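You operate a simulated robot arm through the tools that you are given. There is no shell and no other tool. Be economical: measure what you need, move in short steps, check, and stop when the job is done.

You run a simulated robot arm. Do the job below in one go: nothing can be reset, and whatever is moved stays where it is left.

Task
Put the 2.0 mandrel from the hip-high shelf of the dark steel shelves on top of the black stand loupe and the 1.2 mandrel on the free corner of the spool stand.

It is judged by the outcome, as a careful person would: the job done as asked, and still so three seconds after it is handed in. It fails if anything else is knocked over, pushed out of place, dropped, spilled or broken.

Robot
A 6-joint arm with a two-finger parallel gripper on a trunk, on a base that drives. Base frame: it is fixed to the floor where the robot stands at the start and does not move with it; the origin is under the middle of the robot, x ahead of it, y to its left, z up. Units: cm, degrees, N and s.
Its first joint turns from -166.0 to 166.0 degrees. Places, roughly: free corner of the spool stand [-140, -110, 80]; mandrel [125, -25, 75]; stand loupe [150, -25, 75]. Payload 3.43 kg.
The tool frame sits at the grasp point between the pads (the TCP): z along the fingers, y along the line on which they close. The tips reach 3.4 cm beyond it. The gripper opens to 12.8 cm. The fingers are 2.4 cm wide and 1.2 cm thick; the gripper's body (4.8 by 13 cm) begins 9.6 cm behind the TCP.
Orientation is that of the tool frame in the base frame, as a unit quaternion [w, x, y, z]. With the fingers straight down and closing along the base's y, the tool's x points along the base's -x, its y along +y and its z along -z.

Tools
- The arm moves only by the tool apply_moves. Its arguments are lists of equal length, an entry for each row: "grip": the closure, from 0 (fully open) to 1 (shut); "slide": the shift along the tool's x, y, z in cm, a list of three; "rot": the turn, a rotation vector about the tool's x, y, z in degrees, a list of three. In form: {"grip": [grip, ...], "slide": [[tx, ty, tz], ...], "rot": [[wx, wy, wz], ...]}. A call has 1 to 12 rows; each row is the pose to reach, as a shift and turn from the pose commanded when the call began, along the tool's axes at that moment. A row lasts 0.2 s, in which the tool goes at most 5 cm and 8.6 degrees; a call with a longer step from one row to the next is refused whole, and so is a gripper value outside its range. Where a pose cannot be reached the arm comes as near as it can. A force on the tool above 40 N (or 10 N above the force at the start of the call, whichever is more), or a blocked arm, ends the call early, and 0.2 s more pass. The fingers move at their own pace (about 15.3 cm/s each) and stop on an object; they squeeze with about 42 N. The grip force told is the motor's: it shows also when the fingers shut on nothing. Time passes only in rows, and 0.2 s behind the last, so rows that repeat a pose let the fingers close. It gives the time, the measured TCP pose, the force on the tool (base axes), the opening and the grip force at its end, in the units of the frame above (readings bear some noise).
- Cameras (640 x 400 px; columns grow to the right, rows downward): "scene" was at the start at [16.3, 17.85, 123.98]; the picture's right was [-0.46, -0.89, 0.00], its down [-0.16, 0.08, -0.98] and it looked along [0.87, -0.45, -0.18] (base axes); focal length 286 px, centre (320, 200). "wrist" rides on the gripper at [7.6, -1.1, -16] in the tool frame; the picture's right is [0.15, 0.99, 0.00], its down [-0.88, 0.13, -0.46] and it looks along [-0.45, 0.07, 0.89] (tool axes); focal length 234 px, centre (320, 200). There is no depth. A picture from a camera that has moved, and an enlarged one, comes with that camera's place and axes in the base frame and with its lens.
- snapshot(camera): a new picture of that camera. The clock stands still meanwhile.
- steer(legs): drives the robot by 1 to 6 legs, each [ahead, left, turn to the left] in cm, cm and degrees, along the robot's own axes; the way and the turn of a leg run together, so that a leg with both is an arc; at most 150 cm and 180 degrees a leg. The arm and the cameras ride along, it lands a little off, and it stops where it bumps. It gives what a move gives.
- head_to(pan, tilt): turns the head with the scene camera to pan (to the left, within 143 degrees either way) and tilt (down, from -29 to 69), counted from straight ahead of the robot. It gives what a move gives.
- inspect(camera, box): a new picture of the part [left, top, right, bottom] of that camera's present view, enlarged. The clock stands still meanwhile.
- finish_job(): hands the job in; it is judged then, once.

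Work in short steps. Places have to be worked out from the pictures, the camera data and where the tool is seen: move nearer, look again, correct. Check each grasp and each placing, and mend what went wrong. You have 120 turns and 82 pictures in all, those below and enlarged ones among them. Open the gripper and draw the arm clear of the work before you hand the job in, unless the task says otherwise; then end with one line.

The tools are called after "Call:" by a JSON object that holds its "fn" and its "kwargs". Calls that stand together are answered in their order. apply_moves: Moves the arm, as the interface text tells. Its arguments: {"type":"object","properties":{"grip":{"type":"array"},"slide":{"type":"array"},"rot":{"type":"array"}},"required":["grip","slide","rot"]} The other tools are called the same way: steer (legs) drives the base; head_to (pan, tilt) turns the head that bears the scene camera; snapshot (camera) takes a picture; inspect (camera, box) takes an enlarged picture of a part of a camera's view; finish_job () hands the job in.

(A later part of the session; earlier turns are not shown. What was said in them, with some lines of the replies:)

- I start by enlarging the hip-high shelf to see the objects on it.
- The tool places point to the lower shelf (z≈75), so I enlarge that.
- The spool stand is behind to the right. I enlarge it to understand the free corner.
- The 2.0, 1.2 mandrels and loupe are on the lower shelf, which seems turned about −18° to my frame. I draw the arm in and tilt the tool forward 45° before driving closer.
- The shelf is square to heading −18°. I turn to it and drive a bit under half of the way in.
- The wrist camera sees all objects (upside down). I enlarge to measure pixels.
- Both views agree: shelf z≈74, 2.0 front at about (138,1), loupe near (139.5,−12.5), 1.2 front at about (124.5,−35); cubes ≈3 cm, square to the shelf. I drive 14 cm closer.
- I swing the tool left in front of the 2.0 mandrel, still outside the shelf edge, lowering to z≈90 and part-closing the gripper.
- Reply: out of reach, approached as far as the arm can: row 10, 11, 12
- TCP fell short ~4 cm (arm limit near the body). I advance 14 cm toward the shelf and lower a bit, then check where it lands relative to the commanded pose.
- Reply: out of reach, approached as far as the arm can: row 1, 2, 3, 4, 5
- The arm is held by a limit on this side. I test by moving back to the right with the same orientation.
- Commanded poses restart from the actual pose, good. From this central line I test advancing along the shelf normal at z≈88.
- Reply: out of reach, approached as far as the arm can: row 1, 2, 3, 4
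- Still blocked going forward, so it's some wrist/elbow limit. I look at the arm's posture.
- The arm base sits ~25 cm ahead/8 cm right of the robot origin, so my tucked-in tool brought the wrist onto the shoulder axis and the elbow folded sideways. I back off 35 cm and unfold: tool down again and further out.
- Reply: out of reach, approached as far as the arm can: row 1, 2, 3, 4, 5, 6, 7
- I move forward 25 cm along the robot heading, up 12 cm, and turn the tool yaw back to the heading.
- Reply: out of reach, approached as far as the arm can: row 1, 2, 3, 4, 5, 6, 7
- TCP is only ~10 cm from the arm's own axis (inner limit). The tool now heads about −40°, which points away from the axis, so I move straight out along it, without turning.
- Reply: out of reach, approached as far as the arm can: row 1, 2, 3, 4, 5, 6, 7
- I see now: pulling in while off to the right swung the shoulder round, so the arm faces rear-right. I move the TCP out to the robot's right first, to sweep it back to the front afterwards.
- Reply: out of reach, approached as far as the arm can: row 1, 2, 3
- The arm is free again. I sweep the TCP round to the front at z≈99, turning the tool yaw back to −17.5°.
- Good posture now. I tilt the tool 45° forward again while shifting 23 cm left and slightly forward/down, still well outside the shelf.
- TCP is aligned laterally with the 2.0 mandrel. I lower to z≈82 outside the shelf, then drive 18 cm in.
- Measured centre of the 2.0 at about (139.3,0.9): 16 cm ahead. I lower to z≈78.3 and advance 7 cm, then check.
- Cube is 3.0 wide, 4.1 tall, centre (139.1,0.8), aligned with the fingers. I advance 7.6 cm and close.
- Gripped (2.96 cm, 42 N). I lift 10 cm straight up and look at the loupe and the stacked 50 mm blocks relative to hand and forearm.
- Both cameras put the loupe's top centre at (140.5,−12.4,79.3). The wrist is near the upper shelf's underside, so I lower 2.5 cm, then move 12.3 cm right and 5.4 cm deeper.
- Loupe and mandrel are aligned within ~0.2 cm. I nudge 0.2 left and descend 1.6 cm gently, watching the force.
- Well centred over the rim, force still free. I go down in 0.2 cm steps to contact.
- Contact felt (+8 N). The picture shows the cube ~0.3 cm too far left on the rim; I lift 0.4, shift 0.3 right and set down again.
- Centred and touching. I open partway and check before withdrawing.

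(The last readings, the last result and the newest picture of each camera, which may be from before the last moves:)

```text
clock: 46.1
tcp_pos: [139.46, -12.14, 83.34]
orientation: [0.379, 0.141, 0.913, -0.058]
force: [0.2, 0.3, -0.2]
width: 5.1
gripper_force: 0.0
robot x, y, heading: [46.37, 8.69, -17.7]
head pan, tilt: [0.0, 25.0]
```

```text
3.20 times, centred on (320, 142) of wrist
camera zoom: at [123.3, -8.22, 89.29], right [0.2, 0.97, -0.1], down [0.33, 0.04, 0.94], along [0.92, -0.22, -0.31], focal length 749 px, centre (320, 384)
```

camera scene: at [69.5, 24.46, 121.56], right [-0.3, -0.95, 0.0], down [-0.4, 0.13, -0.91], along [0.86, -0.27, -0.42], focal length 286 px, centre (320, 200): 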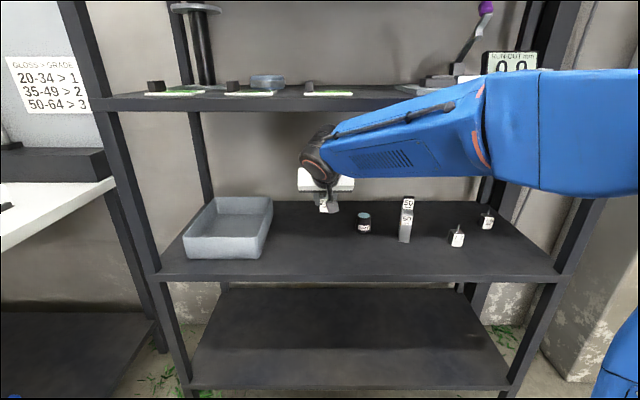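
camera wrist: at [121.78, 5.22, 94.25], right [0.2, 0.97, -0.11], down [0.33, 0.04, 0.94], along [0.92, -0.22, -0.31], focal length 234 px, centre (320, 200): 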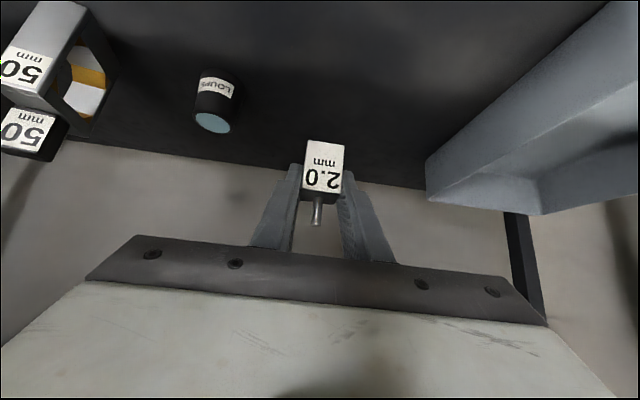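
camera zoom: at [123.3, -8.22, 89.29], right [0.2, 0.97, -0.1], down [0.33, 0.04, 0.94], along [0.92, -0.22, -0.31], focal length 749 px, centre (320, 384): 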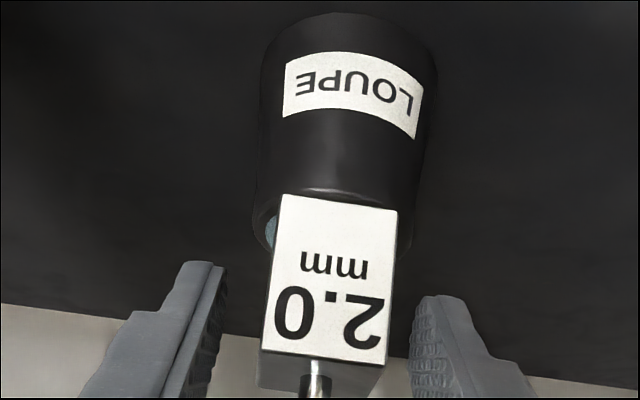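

It stands released on the loupe. I withdraw horizontally 18 cm toward the robot.

Call:
{"fn": "apply_moves", "kwargs": {"grip": [0.6, 0.6, 0.6, 0.6, 0.6, 0.6, 0.6], "slide": [[1.4, 0, -1.4], [3.5, 0, -3.5], [6, 0, -6], [8.5, 0, -8.5], [11, 0, -11], [12.7, 0, -12.7], [12.7, 0, -12.7]], "rot": [[0, 0, 0], [0, 0, 0], [0, 0, 0], [0, 0, 0], [0, 0, 0], [0, 0, 0], [0, 0, 0]]}}

Call:
{"fn": "snapshot", "kwargs": {"camera": "scene"}}

Call:
{"fn": "snapshot", "kwargs": {"camera": "wrist"}}

```text
clock: 47.7
tcp_pos: [122.35, -6.72, 83.26]
orientation: [0.379, 0.141, 0.913, -0.059]
force: [0.5, -0.3, 0.3]
width: 5.11
gripper_force: 0.0
robot x, y, heading: [46.13, 8.29, -17.4]
head pan, tilt: [0.0, 25.0]
```

```text
46 pictures are left
camera scene: at [69.5, 24.45, 121.56], right [-0.3, -0.95, 0.0], down [-0.4, 0.13, -0.91], along [0.86, -0.27, -0.42], focal length 286 px, centre (320, 200)
```

scene: 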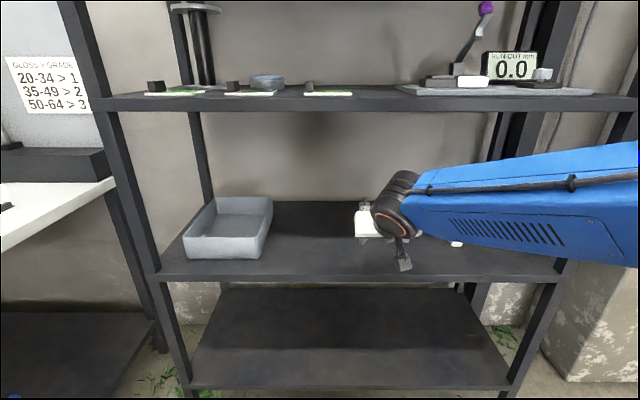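

```text
45 pictures are left
camera wrist: at [106.14, -2.78, 89.26], right [0.2, 0.97, -0.11], down [0.33, 0.04, 0.94], along [0.92, -0.22, -0.31], focal length 234 px, centre (320, 200)
```

wrist: 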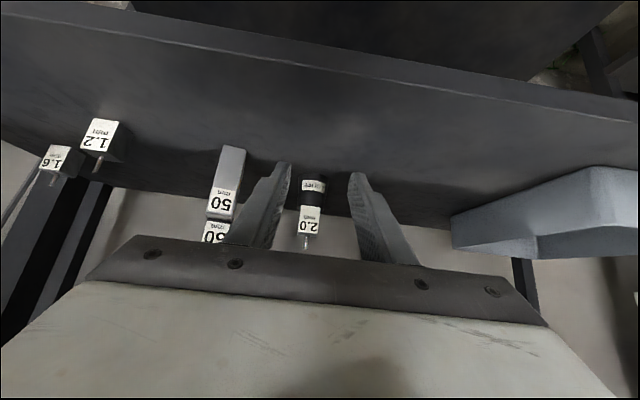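

The 2.0 stands on the loupe. The 1.2 front is consistently near (124.4,−35): I move 26.5 cm right at this depth, clear in front of the blocks.

Call:
{"fn": "apply_moves", "kwargs": {"grip": [0.45, 0.45, 0.45, 0.45, 0.45, 0.45, 0.45], "slide": [[0, -4.4, 0], [0, -8.8, 0], [0, -13.2, 0], [0, -17.6, 0], [0, -22, 0], [0, -26.5, 0], [0, -26.5, 0]], "rot": [[0, 0, 0], [0, 0, 0], [0, 0, 0], [0, 0, 0], [0, 0, 0], [0, 0, 0], [0, 0, 0]]}}

Call:
{"fn": "snapshot", "kwargs": {"camera": "scene"}}

Call:
{"fn": "snapshot", "kwargs": {"camera": "wrist"}}

```text
clock: 49.3
tcp_pos: [114.58, -32.17, 83.05]
orientation: [0.379, 0.14, 0.913, -0.058]
force: [0.2, -0.1, -0.2]
width: 7.05
gripper_force: 0.0
robot x, y, heading: [46.07, 8.63, -17.4]
head pan, tilt: [0.0, 25.0]
```

```text
44 pictures are left
camera scene: at [69.49, 24.45, 121.56], right [-0.3, -0.95, 0.0], down [-0.4, 0.13, -0.91], along [0.86, -0.27, -0.42], focal length 286 px, centre (320, 200)
```

scene: 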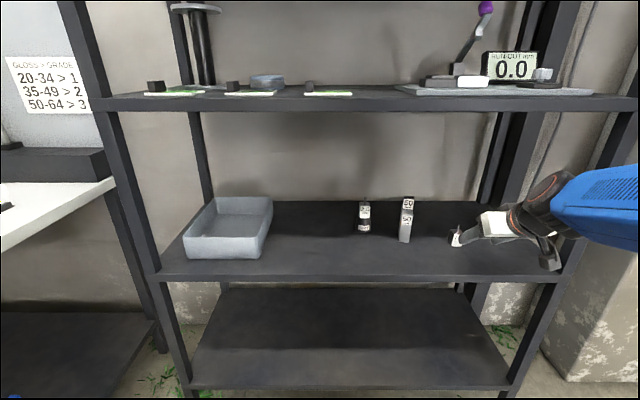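

```text
43 pictures are left
camera wrist: at [98.33, -28.17, 89.14], right [0.2, 0.97, -0.1], down [0.32, 0.04, 0.95], along [0.92, -0.22, -0.31], focal length 234 px, centre (320, 200)
```

wrist: 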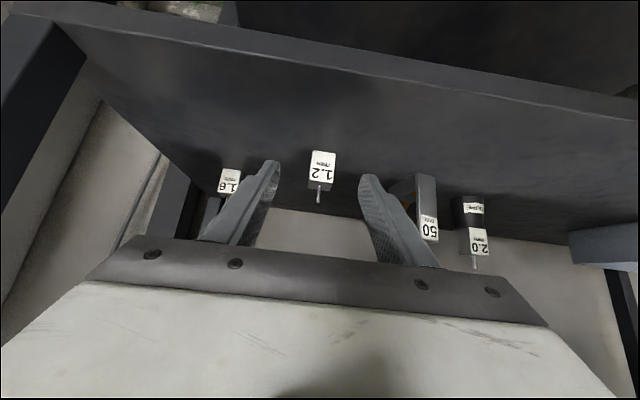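

1.2 centre ≈ (125.5,−35.1): 11.3 cm ahead, 0.4 left. I lower to z≈78.2 and advance 3.5 cm, then check.

Call:
{"fn": "apply_moves", "kwargs": {"grip": [0.45, 0.45, 0.45], "slide": [[0.5, 0.2, 3], [0.95, 0.4, 5.9], [0.95, 0.4, 5.9]], "rot": [[0, 0, 0], [0, 0, 0], [0, 0, 0]]}}

Call:
{"fn": "inspect", "kwargs": {"camera": "wrist", "box": [220, 110, 420, 235]}}

```text
clock: 50.1
tcp_pos: [118.01, -32.89, 78.6]
orientation: [0.379, 0.141, 0.913, -0.059]
force: [0.2, 0.3, -0.1]
width: 7.06
gripper_force: 0.1
robot x, y, heading: [46.52, 8.51, -17.8]
head pan, tilt: [0.0, 25.0]
```

```text
3.20 times, centred on (320, 172) of wrist
camera zoom: at [101.78, -29.03, 84.52], right [0.2, 0.97, -0.11], down [0.33, 0.04, 0.94], along [0.92, -0.22, -0.31], focal length 749 px, centre (320, 288)
```

zoom: 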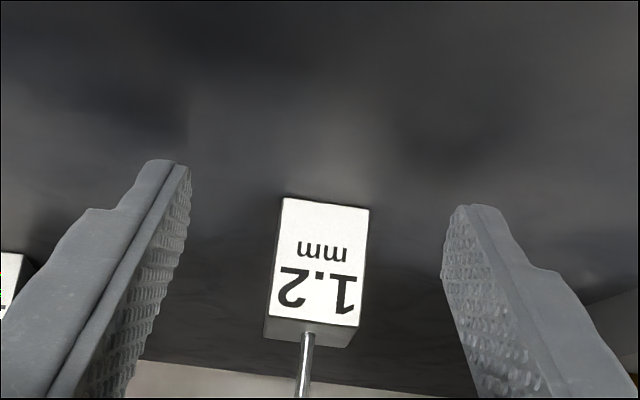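

Centre (125.4,−35.0). I advance 6.5 cm, down 0.4, 0.3 left, and close.

Call:
{"fn": "apply_moves", "kwargs": {"grip": [0.45, 0.45, 0.45, 0.6, 0.8, 1, 1, 1], "slide": [[-2.1, 0.3, 2.5], [-4.3, 0.3, 4.9], [-4.3, 0.3, 4.9], [-4.3, 0.3, 4.9], [-4.3, 0.3, 4.9], [-4.3, 0.3, 4.9], [-4.3, 0.3, 4.9], [-4.3, 0.3, 4.9]], "rot": [[0, 0, 0], [0, 0, 0], [0, 0, 0], [0, 0, 0], [0, 0, 0], [0, 0, 0], [0, 0, 0], [0, 0, 0]]}}

Call:
{"fn": "apply_moves", "kwargs": {"grip": [1, 1, 1, 1], "slide": [[-1, 0, -1], [-2.5, 0, -2.5], [-4, 0, -4], [-4, 0, -4]], "rot": [[0, 0, 0], [0, 0, 0], [0, 0, 0], [0, 0, 0]]}}

Call:
{"fn": "snapshot", "kwargs": {"camera": "wrist"}}

```text
clock: 51.9
tcp_pos: [124.09, -34.56, 78.11]
orientation: [0.379, 0.141, 0.913, -0.059]
force: [1.2, -0.4, 1.2]
width: 2.94
gripper_force: 42.4
robot x, y, heading: [46.52, 8.27, -17.3]
head pan, tilt: [0.0, 25.0]
```

```text
clock: 52.9
tcp_pos: [124.18, -34.54, 83.79]
orientation: [0.378, 0.14, 0.913, -0.059]
force: [0.4, 0.0, -2.2]
width: 2.95
gripper_force: 42.3
robot x, y, heading: [46.34, 8.65, -17.6]
head pan, tilt: [0.0, 25.0]
```

```text
41 pictures are left
camera wrist: at [107.98, -30.59, 89.7], right [0.2, 0.97, -0.1], down [0.33, 0.04, 0.94], along [0.92, -0.22, -0.31], focal length 234 px, centre (320, 200)
```

wrist: 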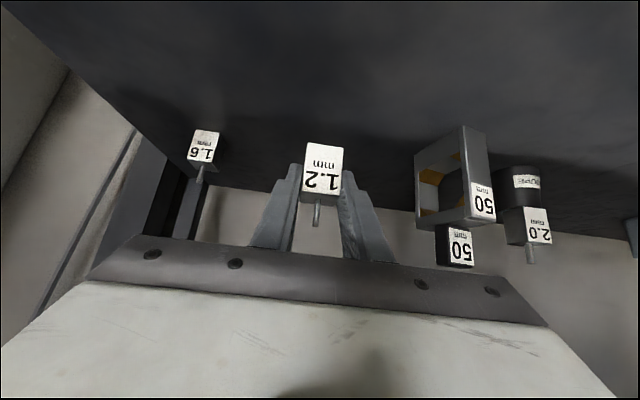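

Held firmly (2.95 cm). I back straight out of the shelf and look around toward the spool stand.

Call:
{"fn": "steer", "kwargs": {"legs": [[-45, 0, 0]]}}

Call:
{"fn": "head_to", "kwargs": {"pan": -135, "tilt": 20}}

Call:
{"fn": "snapshot", "kwargs": {"camera": "scene"}}

```text
clock: 55.6
tcp_pos: [81.62, -21.3, 83.59]
orientation: [0.379, 0.142, 0.912, -0.06]
force: [-0.1, -0.3, -2.8]
width: 2.92
gripper_force: 42.2
robot x, y, heading: [4.24, 21.68, -17.4]
head pan, tilt: [0.0, 25.0]
```

```text
clock: 57.8
tcp_pos: [81.55, -21.22, 83.79]
orientation: [0.377, 0.142, 0.913, -0.059]
force: [0.4, 0.1, -1.8]
width: 2.98
gripper_force: 42.1
robot x, y, heading: [4.1, 21.96, -17.6]
head pan, tilt: [-135.0, 20.0]
```

```text
40 pictures are left
camera scene: at [10.11, 36.32, 122.37], right [-0.46, 0.89, 0.0], down [0.3, 0.16, -0.94], along [-0.83, -0.43, -0.34], focal length 286 px, centre (320, 200)
```

scene: 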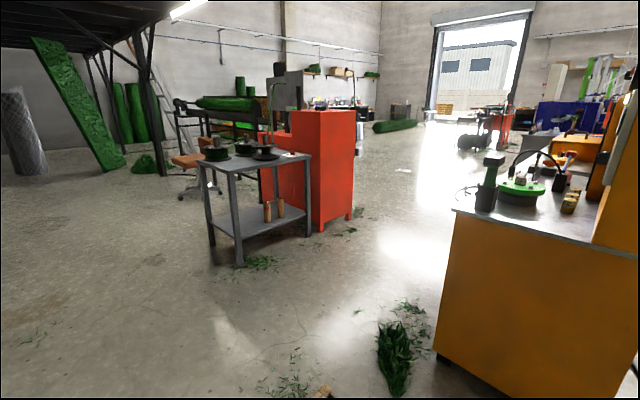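

The floor is clear; from the legs I get the stand's near corner at about (−128,−104), top z≈74.4, so the free spot is near (−140,−110), matching the hint. I raise 6 cm, turn to heading −125° and drive most of the way.

Call:
{"fn": "apply_moves", "kwargs": {"grip": [1, 1, 1], "slide": [[-2.1, 0, -2.1], [-4.2, 0, -4.2], [-4.2, 0, -4.2]], "rot": [[0, 0, 0], [0, 0, 0], [0, 0, 0]]}}

Call:
{"fn": "steer", "kwargs": {"legs": [[0, 0, -107.4], [75, -24, 0]]}}

Call:
{"fn": "head_to", "kwargs": {"pan": -5, "tilt": 25}}

Call:
{"fn": "snapshot", "kwargs": {"camera": "scene"}}

Call:
{"fn": "snapshot", "kwargs": {"camera": "wrist"}}

```text
clock: 58.6
tcp_pos: [81.56, -21.03, 89.55]
orientation: [0.378, 0.142, 0.913, -0.059]
force: [-0.1, 0.6, -1.9]
width: 2.94
gripper_force: 41.9
robot x, y, heading: [4.5, 22.25, -17.6]
head pan, tilt: [-135.0, 20.0]
```

```text
clock: 67.4
tcp_pos: [-126.86, -83.02, 89.6]
orientation: [0.171, 0.826, 0.414, -0.342]
force: [0.6, -0.3, -2.2]
width: 2.95
gripper_force: 41.9
robot x, y, heading: [-60.56, -24.35, -127.0]
head pan, tilt: [-135.0, 20.0]
```

```text
clock: 69.5
tcp_pos: [-126.97, -82.86, 89.57]
orientation: [0.171, 0.826, 0.413, -0.343]
force: [0.7, -0.3, -2.2]
width: 2.96
gripper_force: 41.7
robot x, y, heading: [-60.97, -24.17, -126.7]
head pan, tilt: [-5.0, 25.0]
```

```text
39 pictures are left
camera scene: at [-54.05, -50.29, 121.56], right [-0.74, 0.67, 0.0], down [0.28, 0.31, -0.91], along [-0.61, -0.67, -0.42], focal length 286 px, centre (320, 200)
```

scene: 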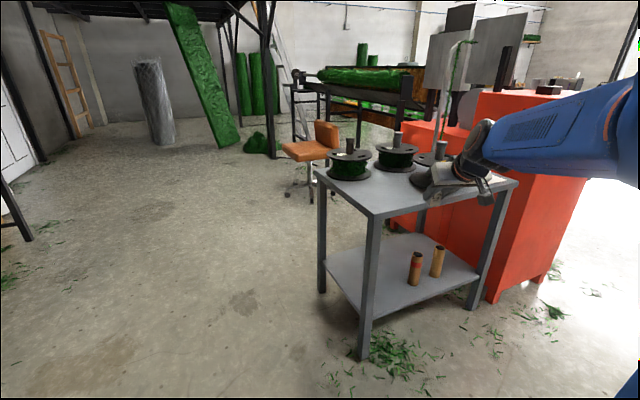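

```text
38 pictures are left
camera wrist: at [-117.78, -68.96, 95.57], right [0.85, -0.51, -0.1], down [-0.07, -0.32, 0.94], along [-0.52, -0.8, -0.31], focal length 234 px, centre (320, 200)
```

wrist: 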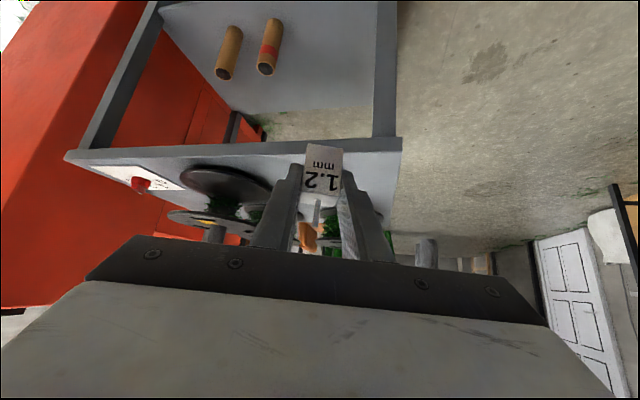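

Both cameras agree: near corner (−126.7,−104), top z≈74.5; it's free, spools ≥25 cm from the spot (−138,−110). I drive 26 ahead and 7 left, carrying the mandrel high.

Call:
{"fn": "steer", "kwargs": {"legs": [[26, 7, 0]]}}

Call:
{"fn": "snapshot", "kwargs": {"camera": "scene"}}

Call:
{"fn": "snapshot", "kwargs": {"camera": "wrist"}}

```text
clock: 71.4
tcp_pos: [-137.04, -107.76, 89.46]
orientation: [0.171, 0.826, 0.413, -0.343]
force: [-0.5, 0.4, -1.5]
width: 2.94
gripper_force: 42.0
robot x, y, heading: [-70.83, -48.44, -127.2]
head pan, tilt: [-5.0, 25.0]
```

```text
37 pictures are left
camera scene: at [-64.03, -75.14, 121.56], right [-0.74, 0.67, 0.0], down [0.28, 0.31, -0.91], along [-0.61, -0.67, -0.42], focal length 286 px, centre (320, 200)
```

scene: 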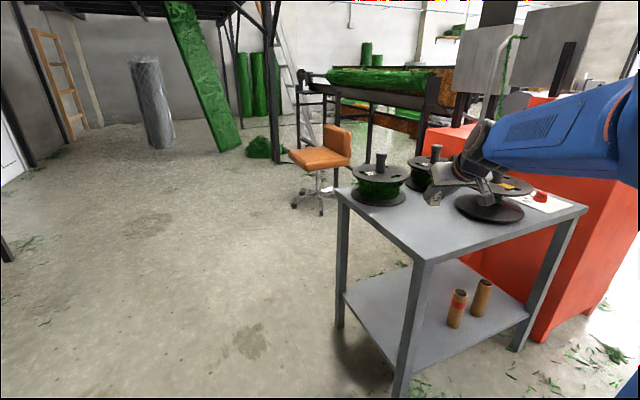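

```text
36 pictures are left
camera wrist: at [-127.79, -93.74, 95.57], right [0.85, -0.51, -0.1], down [-0.08, -0.32, 0.94], along [-0.52, -0.8, -0.31], focal length 234 px, centre (320, 200)
```

wrist: 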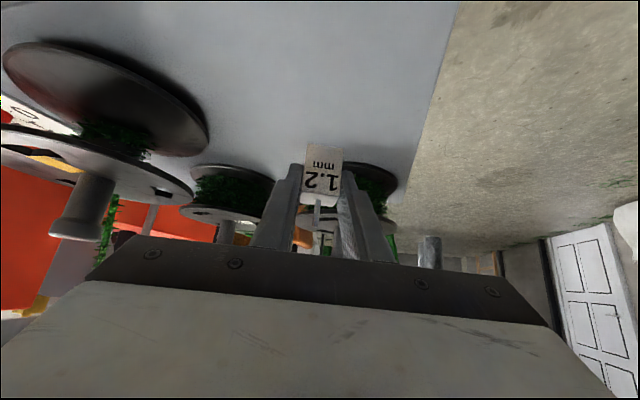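

The mandrel is over (−137.8,−108.7), within the free corner. I lower 9 cm and check.

Call:
{"fn": "apply_moves", "kwargs": {"grip": [1, 1, 1, 1], "slide": [[2.5, 0, 2.5], [4.8, 0, 4.8], [6.4, 0, 6.4], [6.4, 0, 6.4]], "rot": [[0, 0, 0], [0, 0, 0], [0, 0, 0], [0, 0, 0]]}}

Call:
{"fn": "inspect", "kwargs": {"camera": "scene", "box": [360, 150, 520, 250]}}

Call:
{"fn": "inspect", "kwargs": {"camera": "wrist", "box": [200, 60, 440, 210]}}

```text
clock: 72.4
tcp_pos: [-137.12, -107.71, 80.51]
orientation: [0.172, 0.826, 0.413, -0.343]
force: [-0.6, 0.4, -2.0]
width: 2.95
gripper_force: 41.7
robot x, y, heading: [-70.78, -49.04, -127.0]
head pan, tilt: [-5.0, 25.0]
```

```text
4.00 times, centred on (440, 200) of scene
camera zoom: at [-64.03, -75.14, 121.56], right [-0.74, 0.67, 0.0], down [0.28, 0.31, -0.91], along [-0.61, -0.67, -0.42], focal length 1144 px, centre (-160, 200)
```

zoom: 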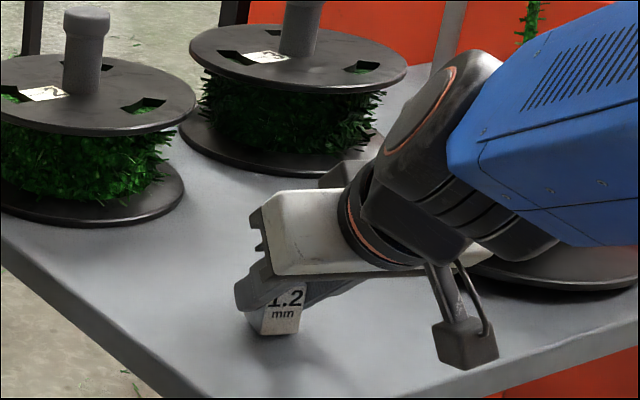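

```text
2.67 times, centred on (320, 135) of wrist
camera zoom: at [-127.86, -93.72, 86.51], right [0.85, -0.51, -0.11], down [-0.07, -0.32, 0.94], along [-0.52, -0.8, -0.31], focal length 624 px, centre (320, 373)
```

zoom: 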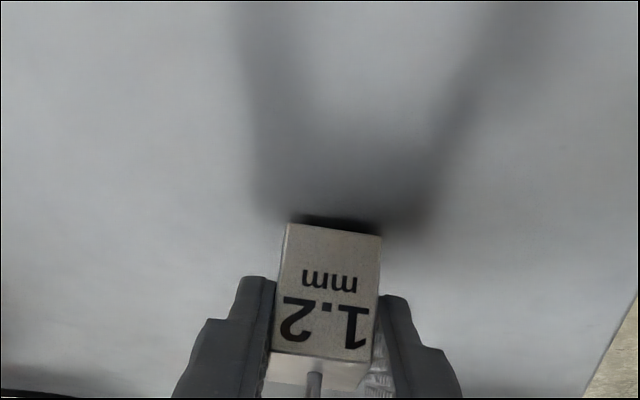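

Near the surface (shadow close). I lower 1.2 cm, then feel for contact.

Call:
{"fn": "apply_moves", "kwargs": {"grip": [1, 1, 1, 1], "slide": [[0.4, 0, 0.4], [0.7, 0, 0.7], [0.85, 0, 0.85], [0.85, 0, 0.85]], "rot": [[0, 0, 0], [0, 0, 0], [0, 0, 0], [0, 0, 0]]}}

Call:
{"fn": "apply_moves", "kwargs": {"grip": [1, 1, 1], "slide": [[0.12, 0, 0.12], [0.2, 0, 0.2], [0.2, 0, 0.2]], "rot": [[0, 0, 0], [0, 0, 0], [0, 0, 0]]}}

Call:
{"fn": "inspect", "kwargs": {"camera": "wrist", "box": [260, 80, 380, 155]}}

```text
clock: 73.4
tcp_pos: [-137.11, -107.59, 79.64]
orientation: [0.17, 0.826, 0.412, -0.344]
force: [-3.2, -4.3, 33.8]
width: 2.92
gripper_force: 42.1
robot x, y, heading: [-70.37, -48.66, -127.1]
head pan, tilt: [-5.0, 25.0]
```

```text
clock: 73.8
tcp_pos: [-137.04, -107.82, 79.54]
orientation: [0.17, 0.826, 0.411, -0.346]
force: [-0.5, 0.2, 11.3]
width: 2.92
gripper_force: 42.6
robot x, y, heading: [-70.15, -48.51, -127.1]
head pan, tilt: [-5.0, 25.0]
stopped in row 2: the force on the tool passed its limit (the readings are from after the stop); the commanded pose is now the measured one
```

```text
5.33 times, centred on (320, 118) of wrist
camera zoom: at [-127.88, -93.72, 85.4], right [0.85, -0.51, -0.11], down [-0.07, -0.31, 0.95], along [-0.52, -0.8, -0.3], focal length 1249 px, centre (320, 640)
```

zoom: 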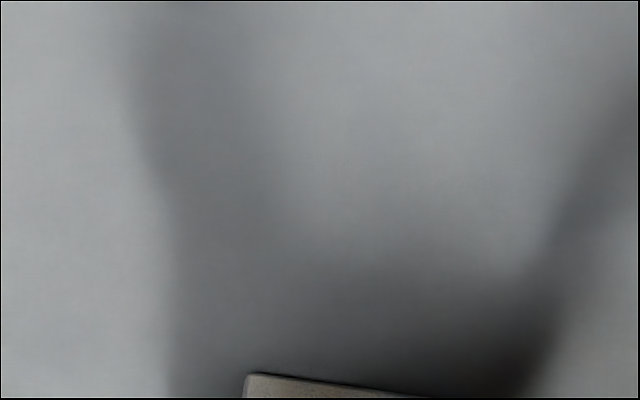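

Contact made (table a bit higher than estimated, z≈75.4), load now light. I open partway and look.

Call:
{"fn": "apply_moves", "kwargs": {"grip": [0.9, 0.75, 0.6, 0.55, 0.55], "slide": [[-0.03, 0, -0.03], [-0.03, 0, -0.03], [-0.03, 0, -0.03], [-0.03, 0, -0.03], [-0.03, 0, -0.03]], "rot": [[0, 0, 0], [0, 0, 0], [0, 0, 0], [0, 0, 0], [0, 0, 0]]}}

Call:
{"fn": "inspect", "kwargs": {"camera": "wrist", "box": [200, 90, 440, 240]}}

```text
clock: 75.0
tcp_pos: [-137.13, -107.71, 79.48]
orientation: [0.171, 0.826, 0.412, -0.345]
force: [-0.2, 0.1, 0.1]
width: 5.74
gripper_force: 0.1
robot x, y, heading: [-70.9, -48.66, -126.8]
head pan, tilt: [-5.0, 25.0]
```

```text
2.67 times, centred on (320, 165) of wrist
camera zoom: at [-127.91, -93.71, 85.31], right [0.85, -0.51, -0.11], down [-0.07, -0.32, 0.95], along [-0.52, -0.8, -0.31], focal length 624 px, centre (320, 293)
```

zoom: 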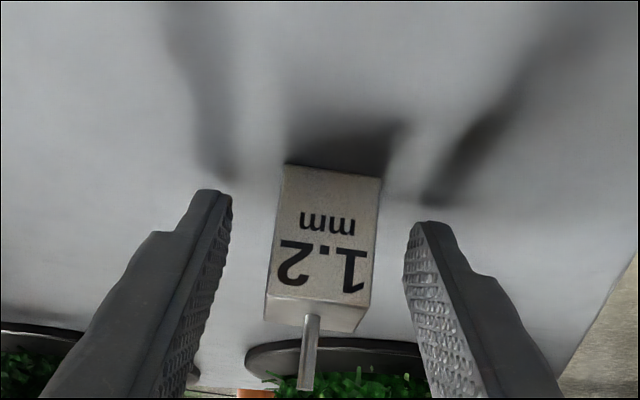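

It stands upright on the stand. I withdraw back and up along the tool axis, then check.

Call:
{"fn": "apply_moves", "kwargs": {"grip": [0.55, 0.55, 0.55, 0.55, 0.55, 0.55, 0.55], "slide": [[0, 0, -2], [0, 0, -5], [0, 0, -9], [0, 0, -13], [0, 0, -17], [0, 0, -20], [0, 0, -20]], "rot": [[0, 0, 0], [0, 0, 0], [0, 0, 0], [0, 0, 0], [0, 0, 0], [0, 0, 0], [0, 0, 0]]}}

Call:
{"fn": "steer", "kwargs": {"legs": [[-20, 0, 0]]}}

Call:
{"fn": "inspect", "kwargs": {"camera": "scene", "box": [280, 110, 560, 285]}}

Call:
{"fn": "snapshot", "kwargs": {"camera": "wrist"}}

```text
clock: 76.7
tcp_pos: [-128.45, -96.11, 93.54]
orientation: [0.17, 0.826, 0.411, -0.346]
force: [0.4, -0.5, 1.0]
width: 5.76
gripper_force: 0.0
robot x, y, heading: [-70.37, -49.05, -127.1]
head pan, tilt: [-5.0, 25.0]
```

```text
clock: 78.2
tcp_pos: [-116.43, -80.25, 93.52]
orientation: [0.172, 0.825, 0.413, -0.345]
force: [-0.1, -0.4, 0.0]
width: 5.77
gripper_force: 0.1
robot x, y, heading: [-58.96, -32.91, -127.0]
head pan, tilt: [-5.0, 25.0]
```

```text
2.29 times, centred on (420, 198) of scene
camera zoom: at [-51.97, -59.14, 121.56], right [-0.74, 0.67, 0.0], down [0.28, 0.31, -0.91], along [-0.61, -0.67, -0.42], focal length 654 px, centre (91, 206)
```

zoom: 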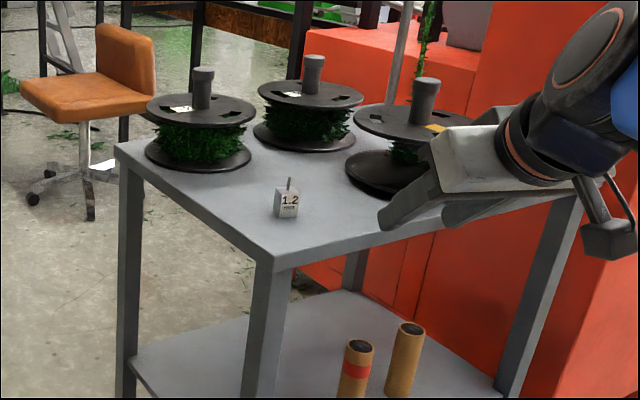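

```text
30 pictures are left
camera wrist: at [-107.25, -66.31, 99.44], right [0.85, -0.51, -0.11], down [-0.07, -0.32, 0.95], along [-0.52, -0.8, -0.31], focal length 234 px, centre (320, 200)
```

wrist: 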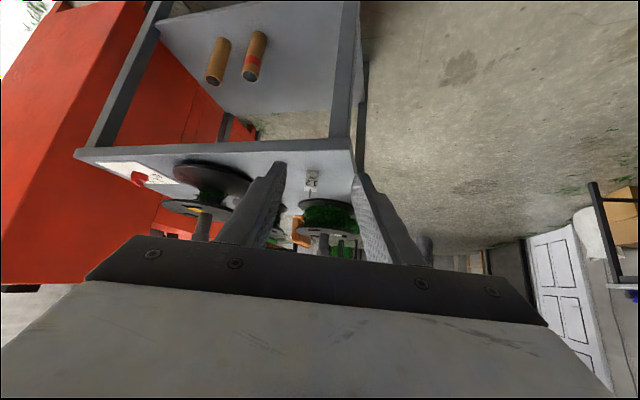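

The 1.2 stands in the free corner. I open the gripper fully and take one last look back at the shelf.

Call:
{"fn": "apply_moves", "kwargs": {"grip": [0.2, 0, 0], "slide": [[0, 0, 0], [0, 0, 0], [0, 0, 0]], "rot": [[0, 0, 0], [0, 0, 0], [0, 0, 0]]}}

Call:
{"fn": "head_to", "kwargs": {"pan": 138, "tilt": 10}}

Call:
{"fn": "inspect", "kwargs": {"camera": "scene", "box": [220, 150, 420, 275]}}

```text
clock: 79.0
tcp_pos: [-116.49, -80.23, 93.49]
orientation: [0.171, 0.826, 0.413, -0.345]
force: [-0.5, 0.4, 0.0]
width: 12.79
gripper_force: 0.0
robot x, y, heading: [-58.74, -32.72, -126.8]
head pan, tilt: [-5.0, 25.0]
```

```text
clock: 81.3
tcp_pos: [-116.47, -80.24, 93.54]
orientation: [0.171, 0.825, 0.413, -0.345]
force: [0.7, 0.7, 1.2]
width: 12.78
gripper_force: 0.0
robot x, y, heading: [-58.87, -32.91, -126.9]
head pan, tilt: [138.0, 10.0]
```

```text
3.20 times, centred on (320, 212) of scene
camera zoom: at [-36.69, -50.49, 124.0], right [0.19, -0.98, 0.0], down [-0.17, -0.03, -0.98], along [0.97, 0.19, -0.17], focal length 915 px, centre (320, 160)
```

zoom: 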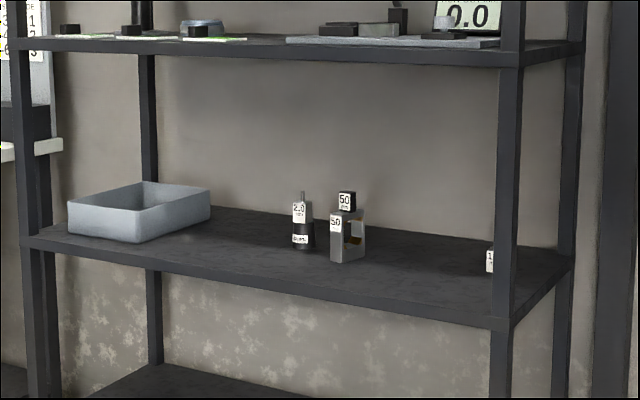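

The 2.0 still stands on the loupe and nothing else on the shelf has moved, so I hand the job in.

Call:
{"fn": "finish_job", "kwargs": {}}

```text
The job is handed in.
```

The 2.0 mandrel is standing on top of the black stand loupe and the 1.2 mandrel is on the free corner of the spool stand; nothing else was moved in the last pictures, the gripper is open and the arm is clear.
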